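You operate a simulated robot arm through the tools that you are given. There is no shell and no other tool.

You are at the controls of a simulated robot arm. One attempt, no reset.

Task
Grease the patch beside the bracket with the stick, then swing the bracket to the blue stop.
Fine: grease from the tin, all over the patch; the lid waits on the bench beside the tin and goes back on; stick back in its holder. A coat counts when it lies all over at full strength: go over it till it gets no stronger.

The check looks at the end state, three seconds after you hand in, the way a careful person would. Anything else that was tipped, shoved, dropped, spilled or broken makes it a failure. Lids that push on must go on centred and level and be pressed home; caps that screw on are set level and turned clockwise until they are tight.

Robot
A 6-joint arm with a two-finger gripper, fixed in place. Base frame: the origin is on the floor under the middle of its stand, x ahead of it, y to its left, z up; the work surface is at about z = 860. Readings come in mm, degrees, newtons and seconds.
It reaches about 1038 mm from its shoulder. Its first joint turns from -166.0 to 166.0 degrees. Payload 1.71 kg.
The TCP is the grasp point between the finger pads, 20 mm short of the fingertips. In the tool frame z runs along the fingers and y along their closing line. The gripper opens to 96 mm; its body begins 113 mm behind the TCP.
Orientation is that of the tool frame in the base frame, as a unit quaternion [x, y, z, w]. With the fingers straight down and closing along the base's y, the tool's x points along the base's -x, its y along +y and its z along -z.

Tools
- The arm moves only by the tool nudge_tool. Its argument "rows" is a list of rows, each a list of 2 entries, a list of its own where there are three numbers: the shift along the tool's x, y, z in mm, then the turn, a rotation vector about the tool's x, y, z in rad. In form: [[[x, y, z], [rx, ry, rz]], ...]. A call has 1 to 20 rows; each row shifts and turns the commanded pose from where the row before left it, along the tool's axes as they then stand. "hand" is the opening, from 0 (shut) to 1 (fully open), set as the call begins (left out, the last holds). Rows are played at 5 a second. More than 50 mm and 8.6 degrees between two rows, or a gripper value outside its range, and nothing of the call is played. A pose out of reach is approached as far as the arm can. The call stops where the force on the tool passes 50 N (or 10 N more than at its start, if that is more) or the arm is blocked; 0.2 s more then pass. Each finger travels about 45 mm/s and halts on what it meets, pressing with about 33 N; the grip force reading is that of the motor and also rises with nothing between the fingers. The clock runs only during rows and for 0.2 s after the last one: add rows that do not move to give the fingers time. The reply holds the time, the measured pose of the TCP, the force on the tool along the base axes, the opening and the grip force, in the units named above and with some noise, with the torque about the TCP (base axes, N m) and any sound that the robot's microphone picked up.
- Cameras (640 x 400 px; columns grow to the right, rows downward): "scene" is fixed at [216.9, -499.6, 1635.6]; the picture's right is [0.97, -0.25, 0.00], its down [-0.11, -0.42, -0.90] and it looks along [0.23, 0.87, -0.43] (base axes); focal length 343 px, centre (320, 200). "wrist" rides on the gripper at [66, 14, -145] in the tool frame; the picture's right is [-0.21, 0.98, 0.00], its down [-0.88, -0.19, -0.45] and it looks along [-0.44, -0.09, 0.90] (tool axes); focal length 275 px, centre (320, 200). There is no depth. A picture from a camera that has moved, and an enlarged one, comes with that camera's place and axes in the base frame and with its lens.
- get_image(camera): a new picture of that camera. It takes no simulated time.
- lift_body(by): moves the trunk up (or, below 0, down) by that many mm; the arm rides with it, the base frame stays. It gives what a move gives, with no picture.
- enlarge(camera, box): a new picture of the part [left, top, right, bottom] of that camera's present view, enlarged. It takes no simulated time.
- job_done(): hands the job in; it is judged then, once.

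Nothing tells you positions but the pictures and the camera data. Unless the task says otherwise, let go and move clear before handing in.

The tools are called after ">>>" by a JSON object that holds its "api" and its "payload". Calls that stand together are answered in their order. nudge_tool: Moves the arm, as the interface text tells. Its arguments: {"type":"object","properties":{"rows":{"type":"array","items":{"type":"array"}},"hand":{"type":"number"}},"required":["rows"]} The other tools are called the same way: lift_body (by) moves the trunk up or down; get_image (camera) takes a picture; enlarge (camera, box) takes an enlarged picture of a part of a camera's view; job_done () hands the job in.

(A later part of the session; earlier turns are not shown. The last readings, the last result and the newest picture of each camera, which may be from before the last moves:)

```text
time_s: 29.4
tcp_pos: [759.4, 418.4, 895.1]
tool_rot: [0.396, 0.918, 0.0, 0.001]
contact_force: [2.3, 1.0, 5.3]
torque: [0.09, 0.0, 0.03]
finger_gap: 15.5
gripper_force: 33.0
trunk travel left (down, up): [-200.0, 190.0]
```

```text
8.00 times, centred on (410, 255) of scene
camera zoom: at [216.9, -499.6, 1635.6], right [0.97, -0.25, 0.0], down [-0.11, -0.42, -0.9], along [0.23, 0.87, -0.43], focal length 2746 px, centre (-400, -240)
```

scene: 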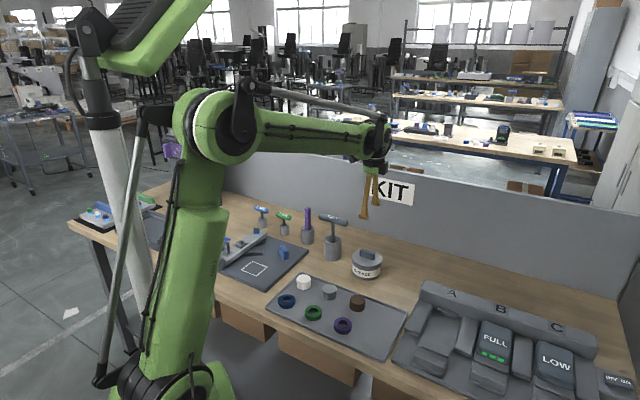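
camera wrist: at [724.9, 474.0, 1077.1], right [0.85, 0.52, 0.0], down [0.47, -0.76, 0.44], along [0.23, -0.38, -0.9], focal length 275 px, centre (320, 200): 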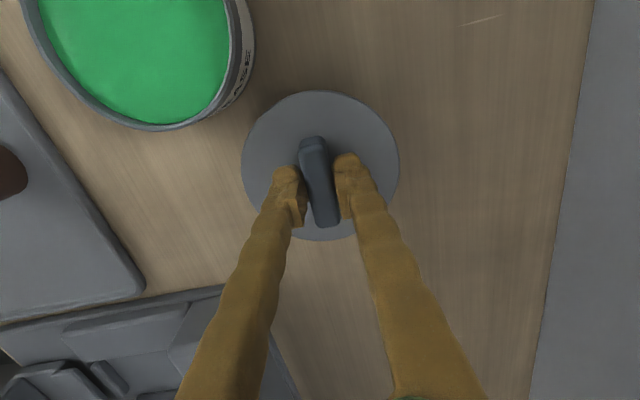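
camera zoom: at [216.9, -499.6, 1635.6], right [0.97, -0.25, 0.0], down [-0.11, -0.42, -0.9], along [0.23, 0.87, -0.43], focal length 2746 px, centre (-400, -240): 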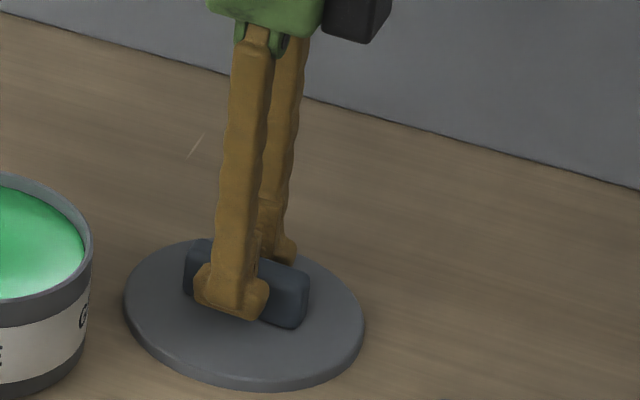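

The lid is on the bench: contact at TCP z 895, with 5 N upward. I'll let go and rise.

>>> {"api": "nudge_tool", "payload": {"rows": [[[0, 0, 0], [0, 0, 0]], [[0, 0, 0], [0, 0, 0]], [[0, 0, 0], [0, 0, 0]], [[0, 0, -10], [0, 0, 0]], [[0, 0, -30], [0, 0, 0]], [[0, 0, -40], [0, 0, 0]], [[0, 0, -40], [0, 0, 0]], [[0, 0, -40], [0, 0, 0]], [[0, 0, -40], [0, 0, 0]], [[0, 0, 0], [0, 0, 0]]], "hand": 0.5}}

>>> {"api": "get_image", "payload": {"camera": "wrist"}}

>>> {"api": "get_image", "payload": {"camera": "scene"}}

```text
time_s: 31.6
tcp_pos: [760.3, 418.9, 1095.8]
tool_rot: [0.395, 0.919, 0.0, 0.0]
contact_force: [0.0, -0.1, 0.0]
torque: [0.03, -0.04, 0.03]
finger_gap: 48.1
gripper_force: 0.0
trunk travel left (down, up): [-200.0, 190.0]
```

```text
taken
camera wrist: at [724.8, 475.3, 1241.2], right [0.85, 0.52, 0.0], down [0.47, -0.76, 0.44], along [0.23, -0.38, -0.9], focal length 275 px, centre (320, 200)
```

wrist: 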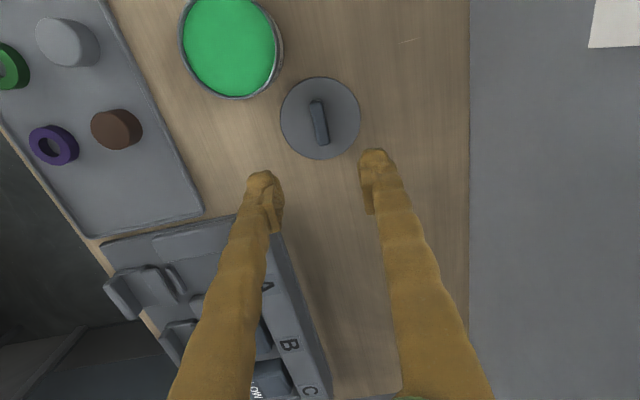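

```text
taken
```

scene: 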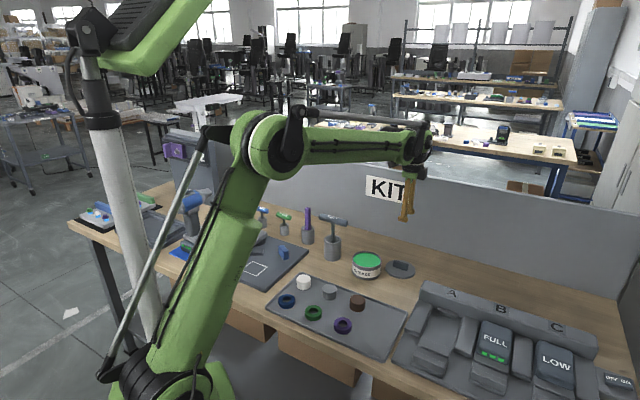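

The lid lies on the bench beside the open tin. Next I'll move over the stick holder near (477, 686), well above the stick, to see how the stick is turned.

>>> {"api": "nudge_tool", "payload": {"rows": [[[43.1, -2.5, 0], [0, 0, 0]], [[43.1, -2.5, 0], [0, 0, 0]], [[43.1, -2.5, 0], [0, 0, 0]], [[43.1, -2.5, 0], [0, 0, 0]], [[43.1, -2.5, 0], [0, 0, 0]], [[43.1, -2.5, 0], [0, 0, 0]], [[43.1, -2.5, 0], [0, 0, 0]], [[43.1, -2.5, 0], [0, 0, 0]], [[43.1, -2.5, 0], [0, 0, 0]], [[0, 0, 0], [0, 0, 0]], [[0, 0, 0], [0, 0, 0]]], "hand": 0.6}}

>>> {"api": "get_image", "payload": {"camera": "wrist"}}

>>> {"api": "enlarge", "payload": {"camera": "wrist", "box": [270, 110, 366, 210]}}

```text
time_s: 34.0
tcp_pos: [477.9, 684.7, 1096.3]
tool_rot: [0.395, 0.918, 0.0, 0.0]
contact_force: [-0.6, -0.6, 0.2]
torque: [-0.01, -0.01, 0.02]
finger_gap: 57.5
gripper_force: 0.0
trunk travel left (down, up): [-200.0, 190.0]
```

```text
taken
camera wrist: at [442.2, 741.4, 1241.4], right [0.85, 0.52, 0.0], down [0.47, -0.76, 0.44], along [0.23, -0.38, -0.9], focal length 275 px, centre (320, 200)
```

wrist: 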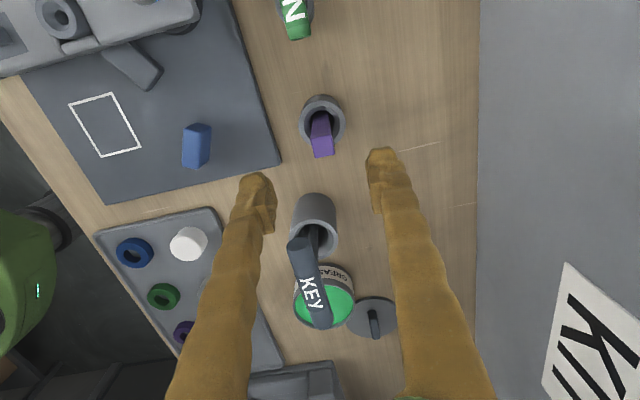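

```text
4.00 times, centred on (318, 160) of wrist
camera zoom: at [442.2, 741.4, 1241.4], right [0.85, 0.52, 0.0], down [0.47, -0.76, 0.44], along [0.23, -0.38, -0.9], focal length 1101 px, centre (328, 360)
```

zoom: 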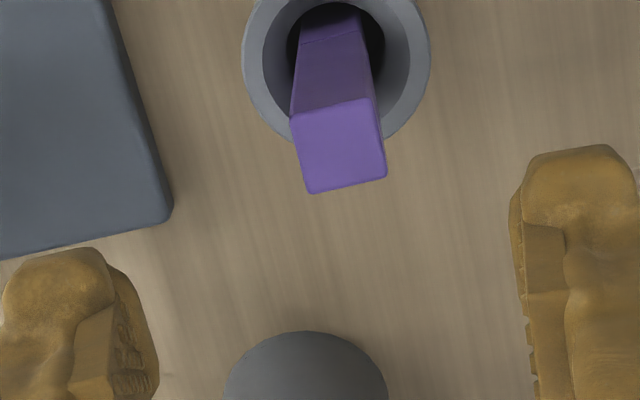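

The stick is about 17 mm square, centred near (476.4, 689.5), and its faces already line up with the fingers. I'll centre on it and go down to grip it about 32 mm below its top.

>>> {"api": "nudge_tool", "payload": {"rows": [[[4.5, 2.2, 0], [0, 0, 0]], [[0, 0, 30], [0, 0, 0]], [[0, 0, 20], [0, 0, 0]], [[0, 0, 0], [0, 0, 0]], [[0, 0, 0], [0, 0, 0]]], "hand": 0.6}}

>>> {"api": "enlarge", "payload": {"camera": "wrist", "box": [240, 90, 400, 230]}}

>>> {"api": "enlarge", "payload": {"camera": "scene", "box": [260, 180, 356, 270]}}

```text
time_s: 35.2
tcp_pos: [475.6, 689.1, 1045.3]
tool_rot: [0.395, 0.919, 0.0, 0.0]
contact_force: [0.5, -0.2, -0.3]
torque: [-0.04, -0.01, 0.01]
finger_gap: 57.6
gripper_force: 0.0
trunk travel left (down, up): [-200.0, 190.0]
```

```text
2.86 times, centred on (320, 160) of wrist
camera zoom: at [440.6, 746.3, 1190.6], right [0.85, 0.52, 0.0], down [0.47, -0.76, 0.44], along [0.23, -0.38, -0.9], focal length 786 px, centre (320, 314)
```

zoom: 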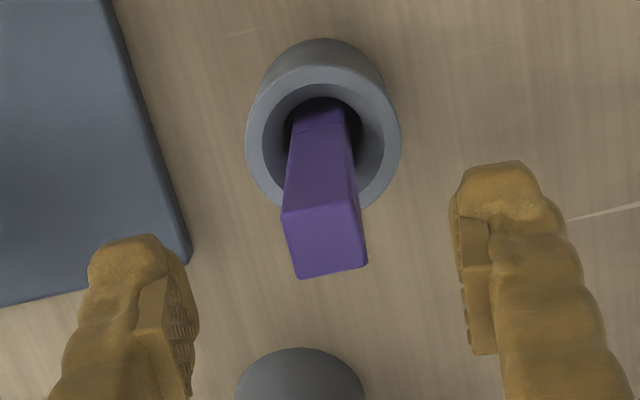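

```text
4.44 times, centred on (308, 225) of scene
camera zoom: at [216.9, -499.6, 1635.6], right [0.97, -0.25, 0.0], down [-0.11, -0.42, -0.9], along [0.23, 0.87, -0.43], focal length 1526 px, centre (373, 89)
```

zoom: 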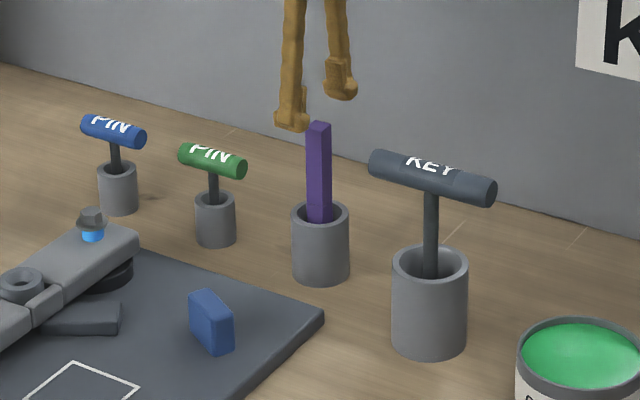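

The stick is centred between the fingers within about a millimetre. I'll go down to z 985 and close.

>>> {"api": "nudge_tool", "payload": {"rows": [[[0, 0.6, 20], [0, 0, 0]], [[0, 0, 20], [0, 0, 0]], [[0, 0, 20], [0, 0, 0]], [[0, 0, 0], [0, 0, 0]]], "hand": 0.6}}

>>> {"api": "nudge_tool", "payload": {"rows": [[[0, 0, 0], [0, 0, 0]], [[0, 0, 0], [0, 0, 0]], [[0, 0, 0], [0, 0, 0]], [[0, 0, 0], [0, 0, 0]], [[0, 0, 0], [0, 0, 0]], [[0, 0, 0], [0, 0, 0]], [[0, 0, 0], [0, 0, 0]]], "hand": 0}}

>>> {"api": "get_image", "payload": {"camera": "wrist"}}

>>> {"api": "enlarge", "payload": {"camera": "scene", "box": [260, 180, 356, 270]}}

```text
time_s: 36.2
tcp_pos: [476.4, 689.9, 984.9]
tool_rot: [0.394, 0.919, 0.0, 0.0]
contact_force: [0.1, 0.0, 0.1]
torque: [-0.05, -0.01, 0.03]
finger_gap: 57.7
gripper_force: 0.0
trunk travel left (down, up): [-200.0, 190.0]
```

```text
time_s: 37.8
tcp_pos: [476.6, 691.2, 985.5]
tool_rot: [0.395, 0.919, 0.0, 0.0]
contact_force: [0.4, -0.8, -0.1]
torque: [-0.01, -0.01, -0.03]
finger_gap: 16.3
gripper_force: 32.5
trunk travel left (down, up): [-200.0, 190.0]
```

```text
taken
camera wrist: at [441.4, 746.8, 1130.6], right [0.85, 0.52, 0.0], down [0.47, -0.76, 0.44], along [0.23, -0.38, -0.9], focal length 275 px, centre (320, 200)
```

wrist: 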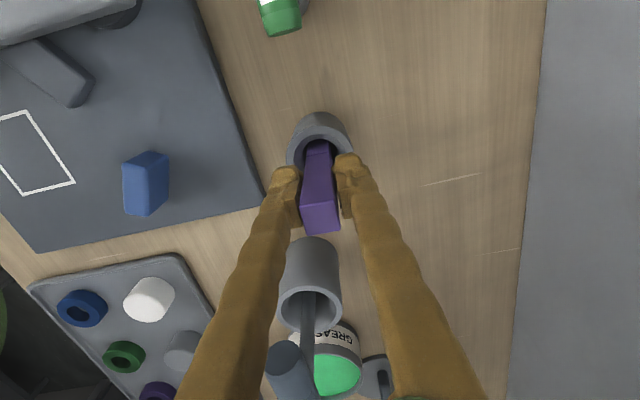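

```text
4.44 times, centred on (308, 225) of scene
camera zoom: at [216.9, -499.6, 1635.6], right [0.97, -0.25, 0.0], down [-0.11, -0.42, -0.9], along [0.23, 0.87, -0.43], focal length 1526 px, centre (373, 89)
```

zoom: 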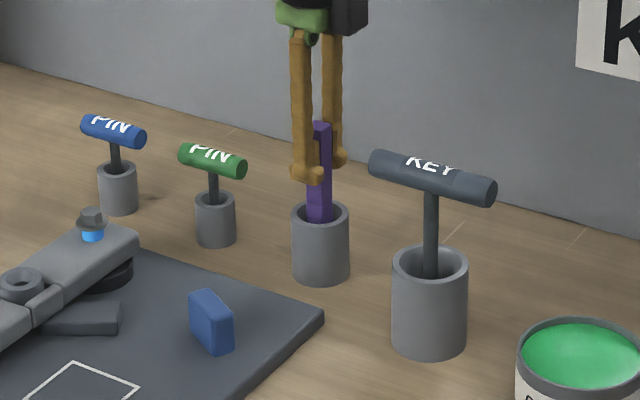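

The stick is gripped at (476.5, 690.2, 985.2), and I'll keep that pose for putting it back. I'll lift it straight out, high enough to pass over the key, and look at its working end.

>>> {"api": "nudge_tool", "payload": {"rows": [[[0, 0, -10], [0, 0, 0]], [[0, 0, -15], [0, 0, 0]], [[0, 0, -20], [0, 0, 0]], [[0, 0, -25], [0, 0, 0]], [[0, 0, -30], [0, 0, 0]], [[0, 0, -40], [0, 0, 0]], [[0, 0, -45], [0, 0, 0]], [[0, 0, 0], [0, 0, 0]]], "hand": 0}}

>>> {"api": "enlarge", "payload": {"camera": "scene", "box": [260, 130, 380, 270]}}

>>> {"api": "get_image", "payload": {"camera": "wrist"}}

```text
time_s: 39.6
tcp_pos: [476.3, 689.5, 1172.3]
tool_rot: [0.395, 0.919, 0.001, -0.001]
contact_force: [0.4, -0.5, -1.3]
torque: [0.04, -0.02, 0.01]
finger_gap: 16.2
gripper_force: 33.1
trunk travel left (down, up): [-200.0, 190.0]
```

```text
2.86 times, centred on (320, 200) of scene
camera zoom: at [216.9, -499.6, 1635.6], right [0.97, -0.25, 0.0], down [-0.11, -0.42, -0.9], along [0.23, 0.87, -0.43], focal length 981 px, centre (320, 200)
```

zoom: 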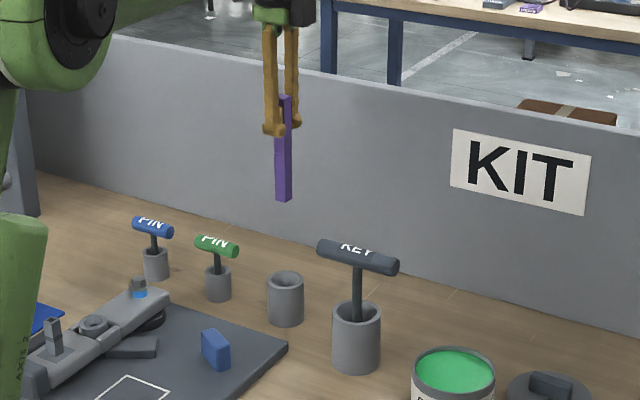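

```text
taken
camera wrist: at [440.8, 745.9, 1317.6], right [0.85, 0.52, 0.0], down [0.47, -0.76, 0.44], along [0.23, -0.38, -0.9], focal length 275 px, centre (320, 200)
```

wrist: 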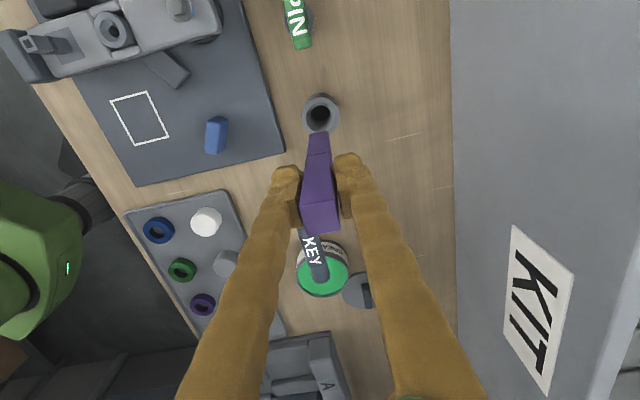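

The stick is about 151 mm long, its tip about 119 mm below the TCP. I'll carry it over to the tin at this height, then come down to just above the rim.

>>> {"api": "nudge_tool", "payload": {"rows": [[[-41.4, -8, 0], [0, 0, 0]], [[-41.4, -8, 0], [0, 0, 0]], [[-41.4, -8, 0], [0, 0, 0]], [[-41.4, -8, 0], [0, 0, 0]], [[-41.4, -8, 0], [0, 0, 0]], [[-41.4, -8, 0], [0, 0, 0]], [[-41.4, -8, 0], [0, 0, 0]], [[0, 0, 30], [0, 0, 0]], [[0, 0, 40], [0, 0, 0]], [[0, 0, 40], [0, 0, 0]], [[0, 0, 0], [0, 0, 0]], [[0, 0, 0], [0, 0, 0]]], "hand": 0}}

>>> {"api": "enlarge", "payload": {"camera": "scene", "box": [320, 190, 416, 290]}}

>>> {"api": "get_image", "payload": {"camera": "wrist"}}

```text
time_s: 42.2
tcp_pos: [634.8, 441.0, 1058.5]
tool_rot: [0.396, 0.918, -0.001, 0.0]
contact_force: [-0.4, 0.4, -0.7]
torque: [0.0, 0.0, 0.03]
finger_gap: 16.6
gripper_force: 32.7
trunk travel left (down, up): [-200.0, 190.0]
```

```text
4.00 times, centred on (368, 240) of scene
camera zoom: at [216.9, -499.6, 1635.6], right [0.97, -0.25, 0.0], down [-0.11, -0.42, -0.9], along [0.23, 0.87, -0.43], focal length 1373 px, centre (128, 40)
```

zoom: 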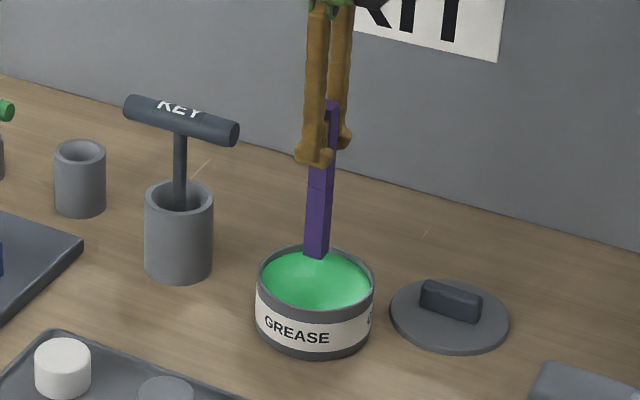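

```text
taken
camera wrist: at [599.2, 496.4, 1204.7], right [0.85, 0.52, 0.0], down [0.47, -0.76, 0.44], along [0.23, -0.38, -0.9], focal length 275 px, centre (320, 200)
```

wrist: 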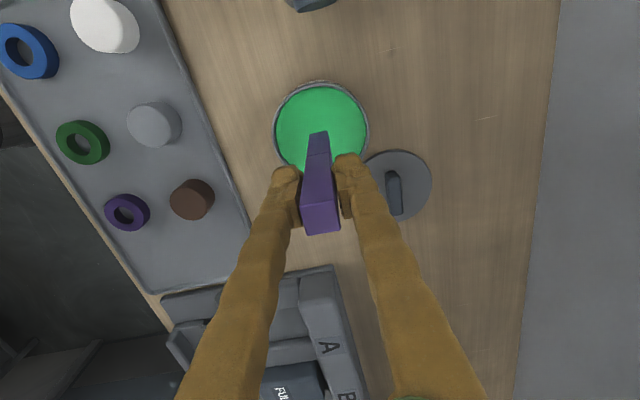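

The tip hangs inside the ring of the tin, above the green grease. I'll dip it in steps and watch the force.

>>> {"api": "nudge_tool", "payload": {"rows": [[[0, 0, 15], [0, 0, 0]], [[0, 0, 15], [0, 0, 0]], [[0, 0, 5], [0, 0, 0]], [[0, 0, 0], [0, 0, 0]]], "hand": 0}}

>>> {"api": "enlarge", "payload": {"camera": "scene", "box": [332, 210, 404, 290]}}

```text
time_s: 43.2
tcp_pos: [633.9, 439.3, 1025.2]
tool_rot: [0.396, 0.918, 0.001, 0.001]
contact_force: [0.3, 2.1, 21.9]
torque: [0.07, 0.01, 0.0]
finger_gap: 16.3
gripper_force: 33.5
trunk travel left (down, up): [-200.0, 190.0]
```

```text
5.00 times, centred on (368, 250) of scene
camera zoom: at [216.9, -499.6, 1635.6], right [0.97, -0.25, 0.0], down [-0.11, -0.42, -0.9], along [0.23, 0.87, -0.43], focal length 1716 px, centre (80, -50)
```

zoom: 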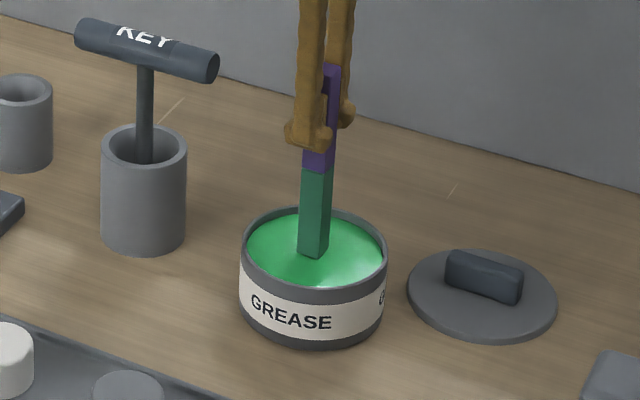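

Touching the grease at tip z of about 906 has coated the lower half of the stick green. I'll lift off and carry it over towards the patch, staying high.

>>> {"api": "nudge_tool", "payload": {"rows": [[[0, 0, -15], [0, 0, 0]], [[0, 0, -40], [0, 0, 0]], [[0, 0, -40], [0, 0, 0]], [[33.9, -21.8, 0], [0, 0, 0]], [[33.9, -21.8, 0], [0, 0, 0]], [[33.9, -21.8, 0], [0, 0, 0]], [[33.9, -21.8, 0], [0, 0, 0]], [[33.9, -21.8, 0], [0, 0, 0]], [[33.9, -21.8, 0], [0, 0, 0]], [[33.9, -21.8, 0], [0, 0, 0]], [[33.9, -21.8, 0], [0, 0, 0]], [[33.9, -21.8, 0], [0, 0, 0]], [[33.9, -21.8, 0], [0, 0, 0]], [[0, 0, 0], [0, 0, 0]], [[0, 0, 0], [0, 0, 0]]], "hand": 0}}

>>> {"api": "get_image", "payload": {"camera": "wrist"}}

>>> {"api": "get_image", "payload": {"camera": "scene"}}

```text
time_s: 46.4
tcp_pos: [243.9, 531.9, 1120.6]
tool_rot: [0.397, 0.918, 0.0, 0.0]
contact_force: [0.1, 0.4, -0.1]
torque: [0.01, 0.03, 0.02]
finger_gap: 16.8
gripper_force: 32.9
trunk travel left (down, up): [-200.0, 190.0]
```

```text
taken
camera wrist: at [207.7, 588.9, 1266.7], right [0.85, 0.52, 0.0], down [0.47, -0.77, 0.44], along [0.23, -0.38, -0.9], focal length 275 px, centre (320, 200)
```

wrist: 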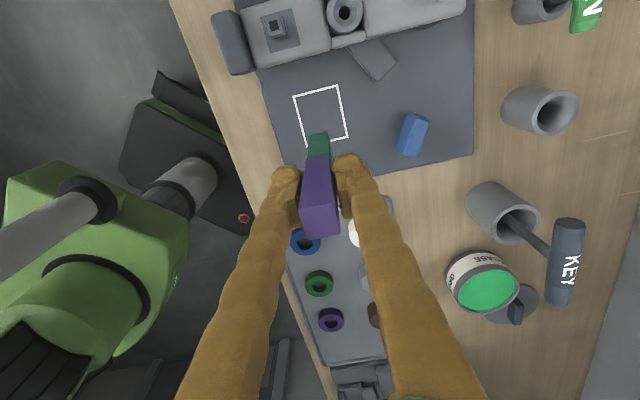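

```text
taken
```

scene: 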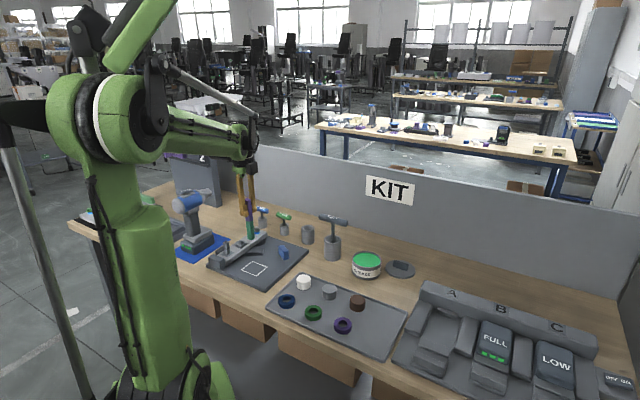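

The coated tip is now over the patch area. I'll enlarge to locate the patch's corners and the tip.

>>> {"api": "enlarge", "payload": {"camera": "wrist", "box": [264, 70, 376, 170]}}

>>> {"api": "enlarge", "payload": {"camera": "scene", "box": [200, 200, 320, 300]}}

```text
4.00 times, centred on (320, 120) of wrist
camera zoom: at [207.7, 588.9, 1266.7], right [0.85, 0.52, 0.0], down [0.47, -0.77, 0.44], along [0.23, -0.38, -0.9], focal length 1101 px, centre (320, 520)
```

zoom: 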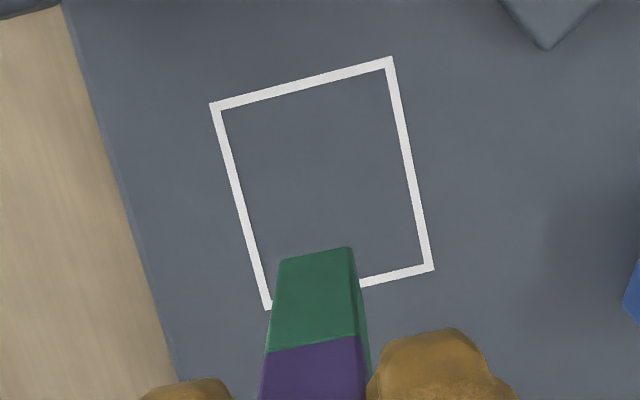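

```text
4.00 times, centred on (260, 250) of scene
camera zoom: at [216.9, -499.6, 1635.6], right [0.97, -0.25, 0.0], down [-0.11, -0.42, -0.9], along [0.23, 0.87, -0.43], focal length 1373 px, centre (560, 0)
```

zoom: 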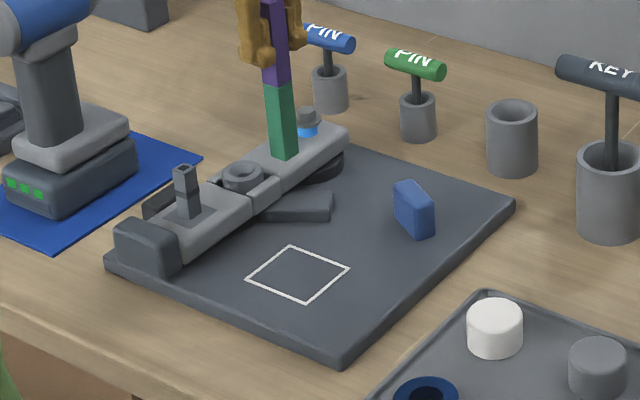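

The outlined patch measures about 63 by 73 mm, centred near (244, 532), and its sides run along the tool's axes. I'll start at one corner inside the outline and come down close to the plate.

>>> {"api": "nudge_tool", "payload": {"rows": [[[-28, -23, 0], [0, 0, 0]], [[0, 0, 40], [0, 0, 0]], [[0, 0, 40], [0, 0, 0]], [[0, 0, 30], [0, 0, 0]], [[0, 0, 10], [0, 0, 0]], [[0, 0, 0], [0, 0, 0]], [[0, 0, 0], [0, 0, 0]]], "hand": 0}}

>>> {"api": "enlarge", "payload": {"camera": "scene", "box": [210, 200, 306, 300]}}

>>> {"api": "get_image", "payload": {"camera": "wrist"}}

```text
time_s: 48.0
tcp_pos: [246.8, 502.3, 1000.5]
tool_rot: [0.395, 0.919, 0.0, 0.0]
contact_force: [0.4, -0.2, -0.1]
torque: [-0.03, 0.0, -0.02]
finger_gap: 16.5
gripper_force: 33.4
trunk travel left (down, up): [-200.0, 190.0]
```

```text
4.00 times, centred on (258, 250) of scene
camera zoom: at [216.9, -499.6, 1635.6], right [0.97, -0.25, 0.0], down [-0.11, -0.42, -0.9], along [0.23, 0.87, -0.43], focal length 1373 px, centre (568, 0)
```

zoom: 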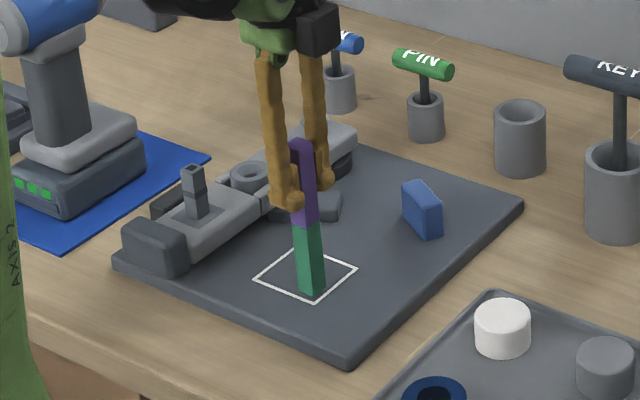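

```text
taken
camera wrist: at [211.9, 558.7, 1146.0], right [0.85, 0.52, 0.0], down [0.47, -0.76, 0.44], along [0.23, -0.38, -0.9], focal length 275 px, centre (320, 200)
```

wrist: 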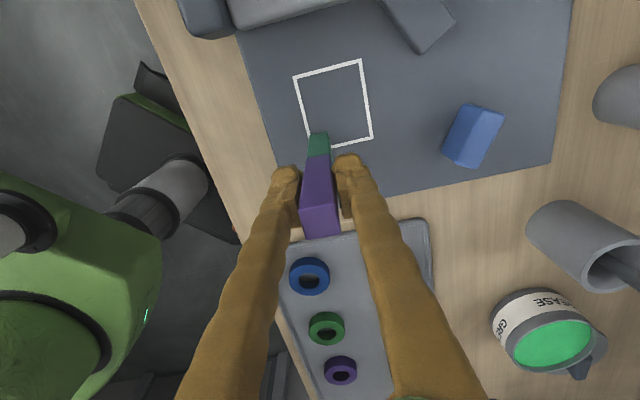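

The tip is just above the near corner of the patch. I'll check closely that it sits inside the outline.

>>> {"api": "enlarge", "payload": {"camera": "wrist", "box": [272, 45, 392, 165]}}

>>> {"api": "enlarge", "payload": {"camera": "scene", "box": [262, 250, 310, 285]}}

```text
3.33 times, centred on (332, 105) of wrist
camera zoom: at [211.9, 558.7, 1146.0], right [0.85, 0.52, 0.0], down [0.47, -0.76, 0.44], along [0.23, -0.38, -0.9], focal length 918 px, centre (280, 517)
```

zoom: 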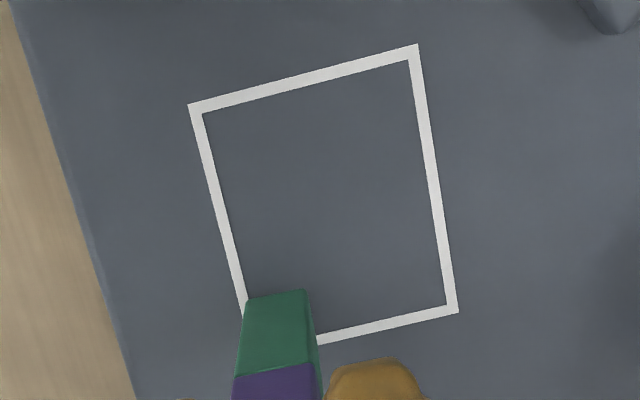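

```text
11.43 times, centred on (286, 268) of scene
camera zoom: at [216.9, -499.6, 1635.6], right [0.97, -0.25, 0.0], down [-0.11, -0.42, -0.9], along [0.23, 0.87, -0.43], focal length 3923 px, centre (709, -571)
```

zoom: 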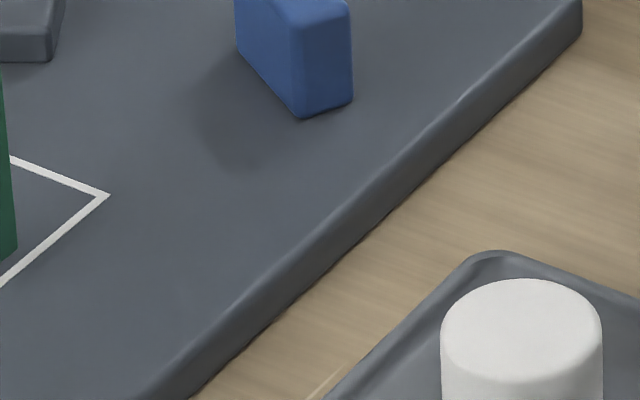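

The tip sits about 4 mm short of the corner I want, so I'll shift by (-2, -3.5) and lower it gently until it touches.

>>> {"api": "nudge_tool", "payload": {"rows": [[[-2, -3.5, 0], [0, 0, 0]], [[0, 0, 3], [0, 0, 0]], [[0, 0, 3], [0, 0, 0]], [[0, 0, 0], [0, 0, 0]]], "hand": 0}}

>>> {"api": "nudge_tool", "payload": {"rows": [[[0, 0, 1], [0, 0, 0]], [[0, 0, 0], [0, 0, 0]]], "hand": 0}}

>>> {"api": "nudge_tool", "payload": {"rows": [[[0, 0, 1], [0, 0, 0]], [[0, 0, 0], [0, 0, 0]]], "hand": 0}}

>>> {"api": "nudge_tool", "payload": {"rows": [[[0, 0, 1], [0, 0, 0]], [[0, 0, 0], [0, 0, 0]]], "hand": 0}}

```text
time_s: 49.0
tcp_pos: [243.8, 497.0, 994.4]
tool_rot: [0.395, 0.919, 0.001, -0.001]
contact_force: [-0.2, -0.2, -0.2]
torque: [-0.02, 0.02, -0.02]
finger_gap: 16.5
gripper_force: 33.0
trunk travel left (down, up): [-200.0, 190.0]
```

```text
time_s: 49.6
tcp_pos: [245.2, 496.5, 993.3]
tool_rot: [0.395, 0.919, 0.0, -0.001]
contact_force: [-1.2, 1.6, 12.5]
torque: [0.12, 0.1, 0.0]
finger_gap: 16.5
gripper_force: 33.8
trunk travel left (down, up): [-200.0, 190.0]
```

```text
time_s: 50.2
tcp_pos: [244.6, 496.6, 993.8]
tool_rot: [0.395, 0.919, 0.002, 0.0]
contact_force: [0.1, 1.1, 23.8]
torque: [-0.02, -0.05, -0.01]
finger_gap: 16.1
gripper_force: 33.0
trunk travel left (down, up): [-200.0, 190.0]
```

```text
time_s: 50.8
tcp_pos: [244.9, 496.3, 991.3]
tool_rot: [0.395, 0.919, 0.0, 0.0]
contact_force: [0.4, 0.4, 22.8]
torque: [-0.05, -0.05, 0.0]
finger_gap: 16.6
gripper_force: 32.5
trunk travel left (down, up): [-200.0, 190.0]
```

The tip presses at about 23 N, which is more than needed and near slipping in the grip. I'll ease up a little, draw one stroke along the patch edge and look at the coat.

>>> {"api": "nudge_tool", "payload": {"rows": [[[0, 0, -1.2], [0, 0, 0]], [[8, 0, 0], [0, 0, 0]], [[8, 0, 0], [0, 0, 0]], [[8, 0, 0], [0, 0, 0]], [[8, 0, 0], [0, 0, 0]], [[8, 0, 0], [0, 0, 0]], [[8, 0, 0], [0, 0, 0]], [[8, 0, 0], [0, 0, 0]], [[0, 0, 0], [0, 0, 0]]], "hand": 0}}

>>> {"api": "get_image", "payload": {"camera": "wrist"}}

>>> {"api": "enlarge", "payload": {"camera": "scene", "box": [226, 230, 298, 295]}}

```text
time_s: 52.8
tcp_pos: [205.2, 537.5, 992.0]
tool_rot: [0.395, 0.919, 0.001, -0.001]
contact_force: [0.4, 0.5, -0.8]
torque: [-0.02, -0.04, 0.01]
finger_gap: 16.3
gripper_force: 32.8
trunk travel left (down, up): [-200.0, 190.0]
```

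```text
taken
camera wrist: at [171.7, 594.3, 1138.5], right [0.85, 0.52, 0.0], down [0.47, -0.76, 0.44], along [0.23, -0.38, -0.9], focal length 275 px, centre (320, 200)
```

wrist: 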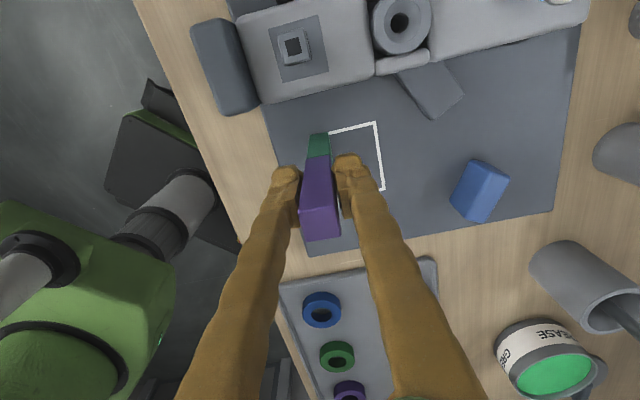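

```text
6.15 times, centred on (262, 262) of scene
camera zoom: at [216.9, -499.6, 1635.6], right [0.97, -0.25, 0.0], down [-0.11, -0.42, -0.9], along [0.23, 0.87, -0.43], focal length 2112 px, centre (677, -185)
```

zoom: 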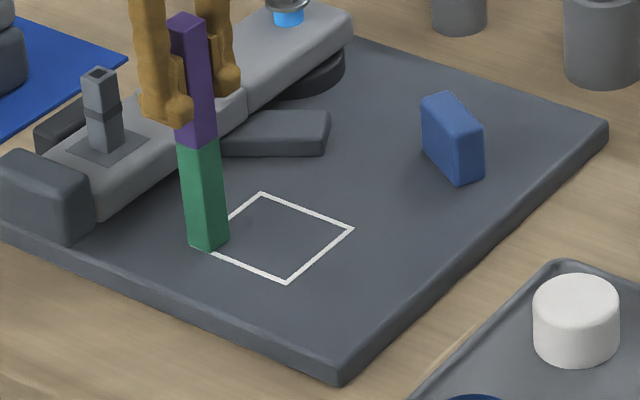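

There is no contact and no coat yet: the stick slid up a touch in the grip, so easing off lifted the tip clear. I'll shift 2 mm inwards, find contact again in half-millimetre steps and then stroke.

>>> {"api": "nudge_tool", "payload": {"rows": [[[-2, 2, 0], [0, 0, 0]], [[0, 0, 0.5], [0, 0, 0]], [[0, 0, 0], [0, 0, 0]]], "hand": 0}}

>>> {"api": "nudge_tool", "payload": {"rows": [[[0, 0, 0.5], [0, 0, 0]], [[0, 0, 0], [0, 0, 0]]], "hand": 0}}

```text
time_s: 53.6
tcp_pos: [210.6, 537.6, 992.1]
tool_rot: [0.396, 0.918, 0.0, 0.0]
contact_force: [-0.4, -0.6, 0.2]
torque: [-0.03, -0.02, 0.01]
finger_gap: 16.3
gripper_force: 32.5
trunk travel left (down, up): [-200.0, 190.0]
```

```text
time_s: 54.2
tcp_pos: [209.4, 537.7, 991.9]
tool_rot: [0.396, 0.918, 0.0, -0.001]
contact_force: [1.1, 0.5, 7.0]
torque: [0.06, 0.0, -0.02]
finger_gap: 16.6
gripper_force: 33.1
trunk travel left (down, up): [-200.0, 190.0]
```

Contact is now a gentle 7 N. I'll stroke back along the edge lane and look at the result.

>>> {"api": "nudge_tool", "payload": {"rows": [[[-8, 0, 0], [0, 0, 0]], [[-8, 0, 0], [0, 0, 0]], [[-8, 0, 0], [0, 0, 0]], [[-8, 0, 0], [0, 0, 0]], [[-8, 0, 0], [0, 0, 0]], [[-8, 0, 0], [0, 0, 0]], [[-8, 0, 0], [0, 0, 0]], [[0, 0, 0], [0, 0, 0]]], "hand": 0}}

>>> {"api": "enlarge", "payload": {"camera": "wrist", "box": [272, 45, 392, 165]}}

>>> {"api": "enlarge", "payload": {"camera": "scene", "box": [226, 230, 298, 295]}}

```text
time_s: 56.0
tcp_pos: [247.3, 496.5, 992.4]
tool_rot: [0.396, 0.918, 0.0, -0.001]
contact_force: [-0.2, 1.0, 9.2]
torque: [0.05, 0.09, 0.0]
finger_gap: 16.7
gripper_force: 32.9
trunk travel left (down, up): [-200.0, 190.0]
```

```text
3.33 times, centred on (332, 105) of wrist
camera zoom: at [212.6, 553.0, 1137.6], right [0.85, 0.52, 0.0], down [0.47, -0.76, 0.44], along [0.23, -0.38, -0.9], focal length 918 px, centre (280, 517)
```

zoom: 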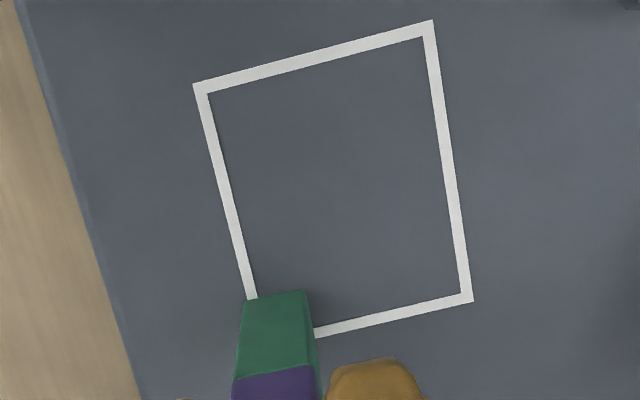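

```text
6.15 times, centred on (262, 262) of scene
camera zoom: at [216.9, -499.6, 1635.6], right [0.97, -0.25, 0.0], down [-0.11, -0.42, -0.9], along [0.23, 0.87, -0.43], focal length 2112 px, centre (677, -185)
```

zoom: 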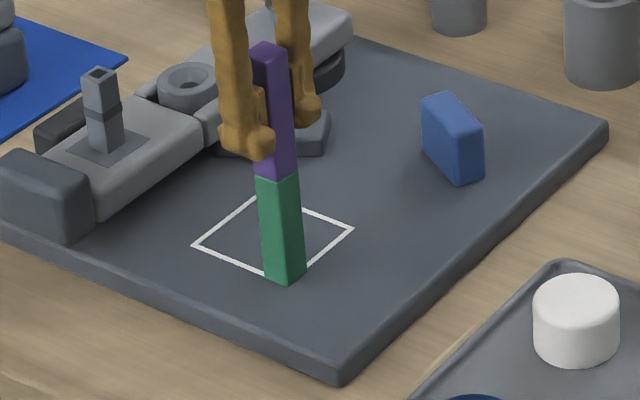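

The contact held at 7 to 9 N over the whole stroke, yet I see hardly any coat. I'll enlarge the patch strongly to look for a faint film.

>>> {"api": "enlarge", "payload": {"camera": "wrist", "box": [290, 45, 350, 140]}}

>>> {"api": "enlarge", "payload": {"camera": "scene", "box": [244, 258, 274, 280]}}

```text
4.21 times, centred on (320, 92) of wrist
camera zoom: at [212.6, 553.0, 1137.6], right [0.85, 0.52, 0.0], down [0.47, -0.76, 0.44], along [0.23, -0.38, -0.9], focal length 1159 px, centre (320, 653)
```

zoom: 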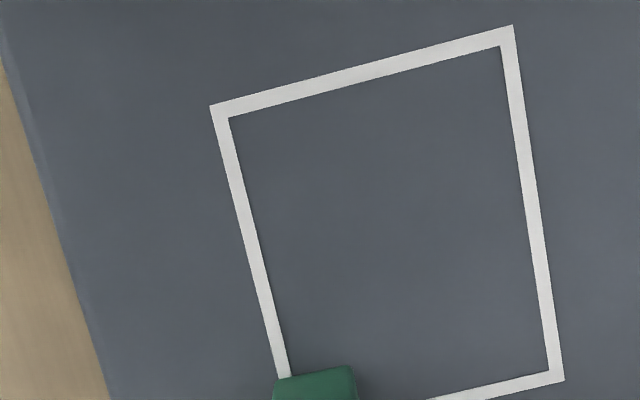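

```text
16.00 times, centred on (259, 269) of scene
camera zoom: at [216.9, -499.6, 1635.6], right [0.97, -0.25, 0.0], down [-0.11, -0.42, -0.9], along [0.23, 0.87, -0.43], focal length 5492 px, centre (1296, -904)
```

zoom: 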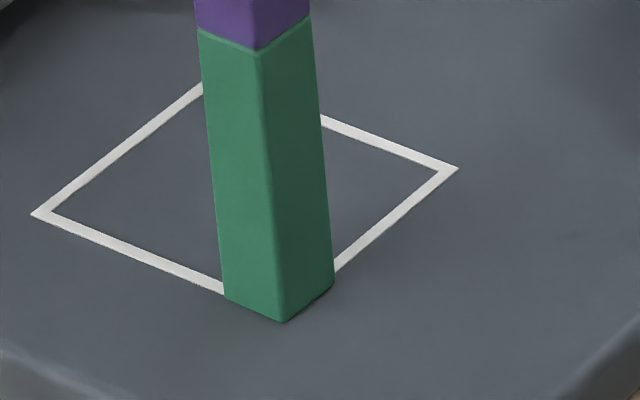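

The patch is still bare after that light, fast stroke. I'll try the middle of the patch with slower rubbing and a little more pressure.

>>> {"api": "nudge_tool", "payload": {"rows": [[[7, 5.75, 0], [0, 0, 0]], [[7, 5.75, 0], [0, 0, 0]], [[7, 5.75, 0], [0, 0, 0]], [[7, 5.75, 0], [0, 0, 0]], [[0, 0, 0.4], [0, 0, 0]], [[3, 0, 0], [0, 0, 0]], [[3, 0, 0], [0, 0, 0]], [[3, 0, 0], [0, 0, 0]], [[-3, 0, 0], [0, 0, 0]], [[-3, 0, 0], [0, 0, 0]], [[-3, 0, 0], [0, 0, 0]], [[-3, 0, 0], [0, 0, 0]], [[-3, 0, 0], [0, 0, 0]], [[-3, 0, 0], [0, 0, 0]], [[0, 0, 0], [0, 0, 0]]], "hand": 0}}

>>> {"api": "enlarge", "payload": {"camera": "wrist", "box": [272, 65, 392, 165]}}

>>> {"api": "enlarge", "payload": {"camera": "scene", "box": [226, 230, 298, 295]}}

```text
time_s: 59.2
tcp_pos: [251.6, 526.6, 992.7]
tool_rot: [0.395, 0.919, 0.0, -0.001]
contact_force: [-3.0, 3.1, 14.2]
torque: [0.35, 0.33, 0.03]
finger_gap: 16.4
gripper_force: 32.9
trunk travel left (down, up): [-200.0, 190.0]
```

```text
4.00 times, centred on (332, 115) of wrist
camera zoom: at [216.0, 583.1, 1137.2], right [0.85, 0.52, 0.0], down [0.47, -0.76, 0.44], along [0.23, -0.38, -0.9], focal length 1101 px, centre (272, 540)
```

zoom: 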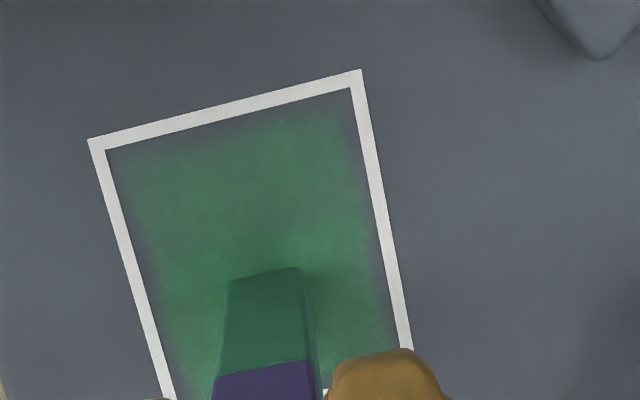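

```text
6.15 times, centred on (262, 262) of scene
camera zoom: at [216.9, -499.6, 1635.6], right [0.97, -0.25, 0.0], down [-0.11, -0.42, -0.9], along [0.23, 0.87, -0.43], focal length 2112 px, centre (677, -185)
```

zoom: 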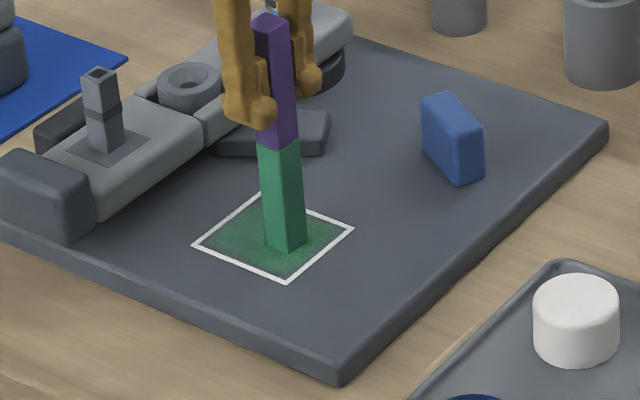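

Now a broad green film has appeared over the patch, weaker towards the edges, with the tip pressing at 14 N. I'll rub over the whole patch in lanes.

>>> {"api": "nudge_tool", "payload": {"rows": [[[-4.7, -7, 0], [0, 0, 0]], [[-4.7, -7, 0], [0, 0, 0]], [[-4.7, -7, 0], [0, 0, 0]], [[8, 0, 0], [0, 0, 0]], [[8, 0, 0], [0, 0, 0]], [[8, 0, 0], [0, 0, 0]], [[8, 0, 0], [0, 0, 0]], [[8, 0, 0], [0, 0, 0]], [[8, 0, 0], [0, 0, 0]], [[0, 10, 0], [0, 0, 0]], [[-8, 0, 0], [0, 0, 0]], [[-8, 0, 0], [0, 0, 0]], [[-8, 0, 0], [0, 0, 0]], [[-8, 0, 0], [0, 0, 0]], [[-8, 0, 0], [0, 0, 0]], [[-8, 0, 0], [0, 0, 0]], [[0, 10, 0], [0, 0, 0]]], "hand": 0}}

>>> {"api": "nudge_tool", "payload": {"rows": [[[8, 0, 0], [0, 0, 0]], [[8, 0, 0], [0, 0, 0]], [[8, 0, 0], [0, 0, 0]], [[8, 0, 0], [0, 0, 0]], [[8, 0, 0], [0, 0, 0]], [[8, 0, 0], [0, 0, 0]], [[0, 10, 0], [0, 0, 0]], [[-8, 0, 0], [0, 0, 0]], [[-8, 0, 0], [0, 0, 0]], [[-8, 0, 0], [0, 0, 0]], [[-8, 0, 0], [0, 0, 0]], [[-8, 0, 0], [0, 0, 0]], [[-8, 0, 0], [0, 0, 0]], [[0, 10, 0], [0, 0, 0]]], "hand": 0}}

>>> {"api": "enlarge", "payload": {"camera": "scene", "box": [226, 230, 298, 295]}}

>>> {"api": "get_image", "payload": {"camera": "wrist"}}

```text
time_s: 62.8
tcp_pos: [261.5, 516.2, 990.8]
tool_rot: [0.395, 0.919, 0.002, 0.0]
contact_force: [-0.2, 1.0, -0.5]
torque: [-0.01, -0.02, -0.02]
finger_gap: 16.4
gripper_force: 32.7
trunk travel left (down, up): [-200.0, 190.0]
```

```text
time_s: 65.8
tcp_pos: [275.5, 529.0, 992.0]
tool_rot: [0.395, 0.919, 0.0, -0.001]
contact_force: [0.0, -0.2, 0.4]
torque: [0.03, -0.03, 0.04]
finger_gap: 16.5
gripper_force: 33.0
trunk travel left (down, up): [-200.0, 190.0]
```

```text
6.15 times, centred on (262, 262) of scene
camera zoom: at [216.9, -499.6, 1635.6], right [0.97, -0.25, 0.0], down [-0.11, -0.42, -0.9], along [0.23, 0.87, -0.43], focal length 2112 px, centre (677, -185)
```

zoom: 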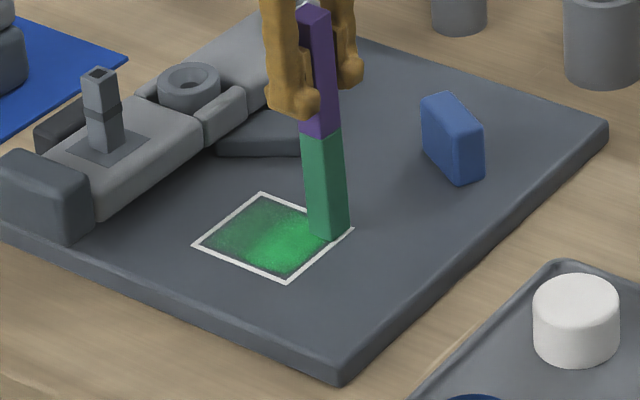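

```text
taken
camera wrist: at [240.2, 585.9, 1137.7], right [0.85, 0.52, 0.0], down [0.47, -0.76, 0.44], along [0.23, -0.38, -0.9], focal length 275 px, centre (320, 200)
```

wrist: 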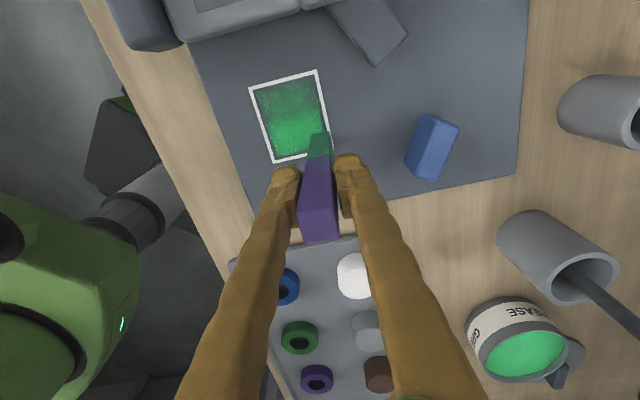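

The coat is strongest on the side where I rubbed with contact; the tip lost contact part-way. I'll look closely and then press down again.

>>> {"api": "enlarge", "payload": {"camera": "wrist", "box": [235, 60, 345, 170]}}

>>> {"api": "nudge_tool", "payload": {"rows": [[[0, 0, 0.5], [0, 0, 0]], [[0, 0, 0], [0, 0, 0]]], "hand": 0}}

>>> {"api": "nudge_tool", "payload": {"rows": [[[0, 0, 0.5], [0, 0, 0]], [[0, 0, 0], [0, 0, 0]]], "hand": 0}}

```text
3.64 times, centred on (290, 115) of wrist
camera zoom: at [240.2, 585.9, 1137.7], right [0.85, 0.52, 0.0], down [0.47, -0.76, 0.44], along [0.23, -0.38, -0.9], focal length 1001 px, centre (429, 509)
```

zoom: 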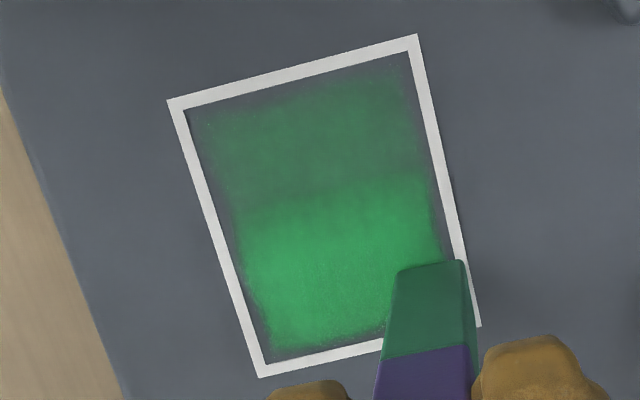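

```text
time_s: 66.4
tcp_pos: [274.0, 530.4, 991.3]
tool_rot: [0.396, 0.918, 0.0, -0.001]
contact_force: [0.0, -0.7, 3.4]
torque: [0.0, -0.06, 0.02]
finger_gap: 16.4
gripper_force: 33.5
trunk travel left (down, up): [-200.0, 190.0]
```

```text
time_s: 67.0
tcp_pos: [274.6, 529.6, 990.4]
tool_rot: [0.395, 0.918, 0.0, -0.001]
contact_force: [0.7, 2.3, 17.6]
torque: [0.06, -0.01, -0.04]
finger_gap: 16.2
gripper_force: 32.6
trunk travel left (down, up): [-200.0, 190.0]
```

The half nearer the tip's start is bright and the far half is still at lower strength. Contact is back at about 17 N, so I'll stroke up this lane and across the far half.

>>> {"api": "nudge_tool", "payload": {"rows": [[[8, 0, 0], [0, 0, 0]], [[8, 0, 0], [0, 0, 0]], [[8, 0, 0], [0, 0, 0]], [[8, 0, 0], [0, 0, 0]], [[8, 0, 0], [0, 0, 0]], [[8, 0, 0], [0, 0, 0]], [[0, 0, 0], [0, 0, 0]]], "hand": 0}}

>>> {"api": "enlarge", "payload": {"camera": "scene", "box": [226, 230, 298, 295]}}

```text
time_s: 68.6
tcp_pos: [241.5, 563.5, 991.3]
tool_rot: [0.395, 0.919, 0.0, -0.001]
contact_force: [0.3, -0.7, 5.7]
torque: [-0.07, -0.04, 0.03]
finger_gap: 16.3
gripper_force: 32.5
trunk travel left (down, up): [-200.0, 190.0]
```

```text
6.15 times, centred on (262, 262) of scene
camera zoom: at [216.9, -499.6, 1635.6], right [0.97, -0.25, 0.0], down [-0.11, -0.42, -0.9], along [0.23, 0.87, -0.43], focal length 2112 px, centre (677, -185)
```

zoom: 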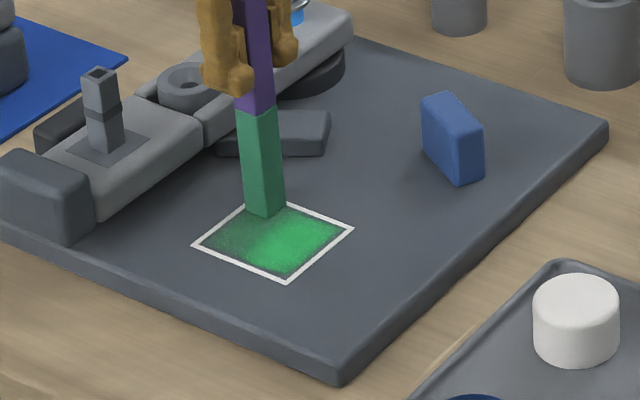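

The force fell to 6 N at the far end, so I'll press half a millimetre more there and rub across the far half in lanes.

>>> {"api": "nudge_tool", "payload": {"rows": [[[0, 0, 0.5], [0, 0, 0]], [[0, -8, 0], [0, 0, 0]], [[0, -8, 0], [0, 0, 0]], [[0, -8, 0], [0, 0, 0]], [[0, -8, 0], [0, 0, 0]], [[0, -7, 0], [0, 0, 0]], [[-10, 0, 0], [0, 0, 0]], [[0, 8, 0], [0, 0, 0]], [[0, 8, 0], [0, 0, 0]], [[0, 8, 0], [0, 0, 0]], [[0, 8, 0], [0, 0, 0]], [[0, 7, 0], [0, 0, 0]], [[0, 0, 0], [0, 0, 0]]], "hand": 0}}

>>> {"api": "enlarge", "payload": {"camera": "scene", "box": [226, 230, 298, 295]}}

>>> {"api": "enlarge", "payload": {"camera": "wrist", "box": [250, 60, 400, 200]}}

```text
time_s: 71.4
tcp_pos: [249.5, 557.2, 989.6]
tool_rot: [0.396, 0.918, 0.0, -0.001]
contact_force: [0.1, 0.1, -0.3]
torque: [-0.01, 0.0, -0.04]
finger_gap: 16.5
gripper_force: 33.2
trunk travel left (down, up): [-200.0, 190.0]
```

```text
6.15 times, centred on (262, 262) of scene
camera zoom: at [216.9, -499.6, 1635.6], right [0.97, -0.25, 0.0], down [-0.11, -0.42, -0.9], along [0.23, 0.87, -0.43], focal length 2112 px, centre (677, -185)
```

zoom: 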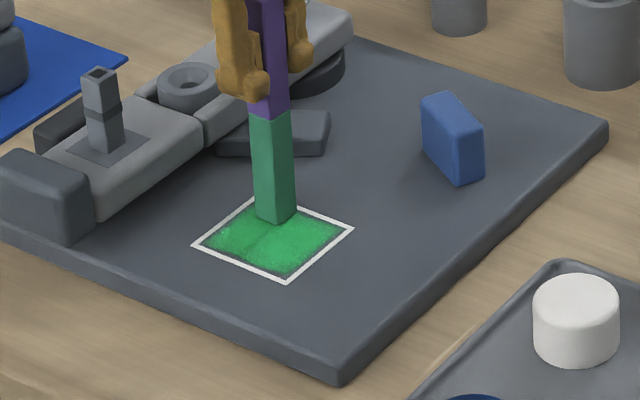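

```text
2.86 times, centred on (325, 130) of wrist
camera zoom: at [214.5, 613.7, 1135.7], right [0.85, 0.52, 0.0], down [0.47, -0.76, 0.44], along [0.23, -0.38, -0.9], focal length 786 px, centre (306, 400)
```

zoom: 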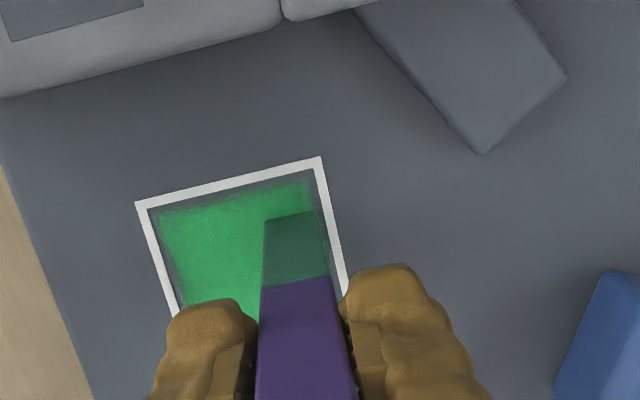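

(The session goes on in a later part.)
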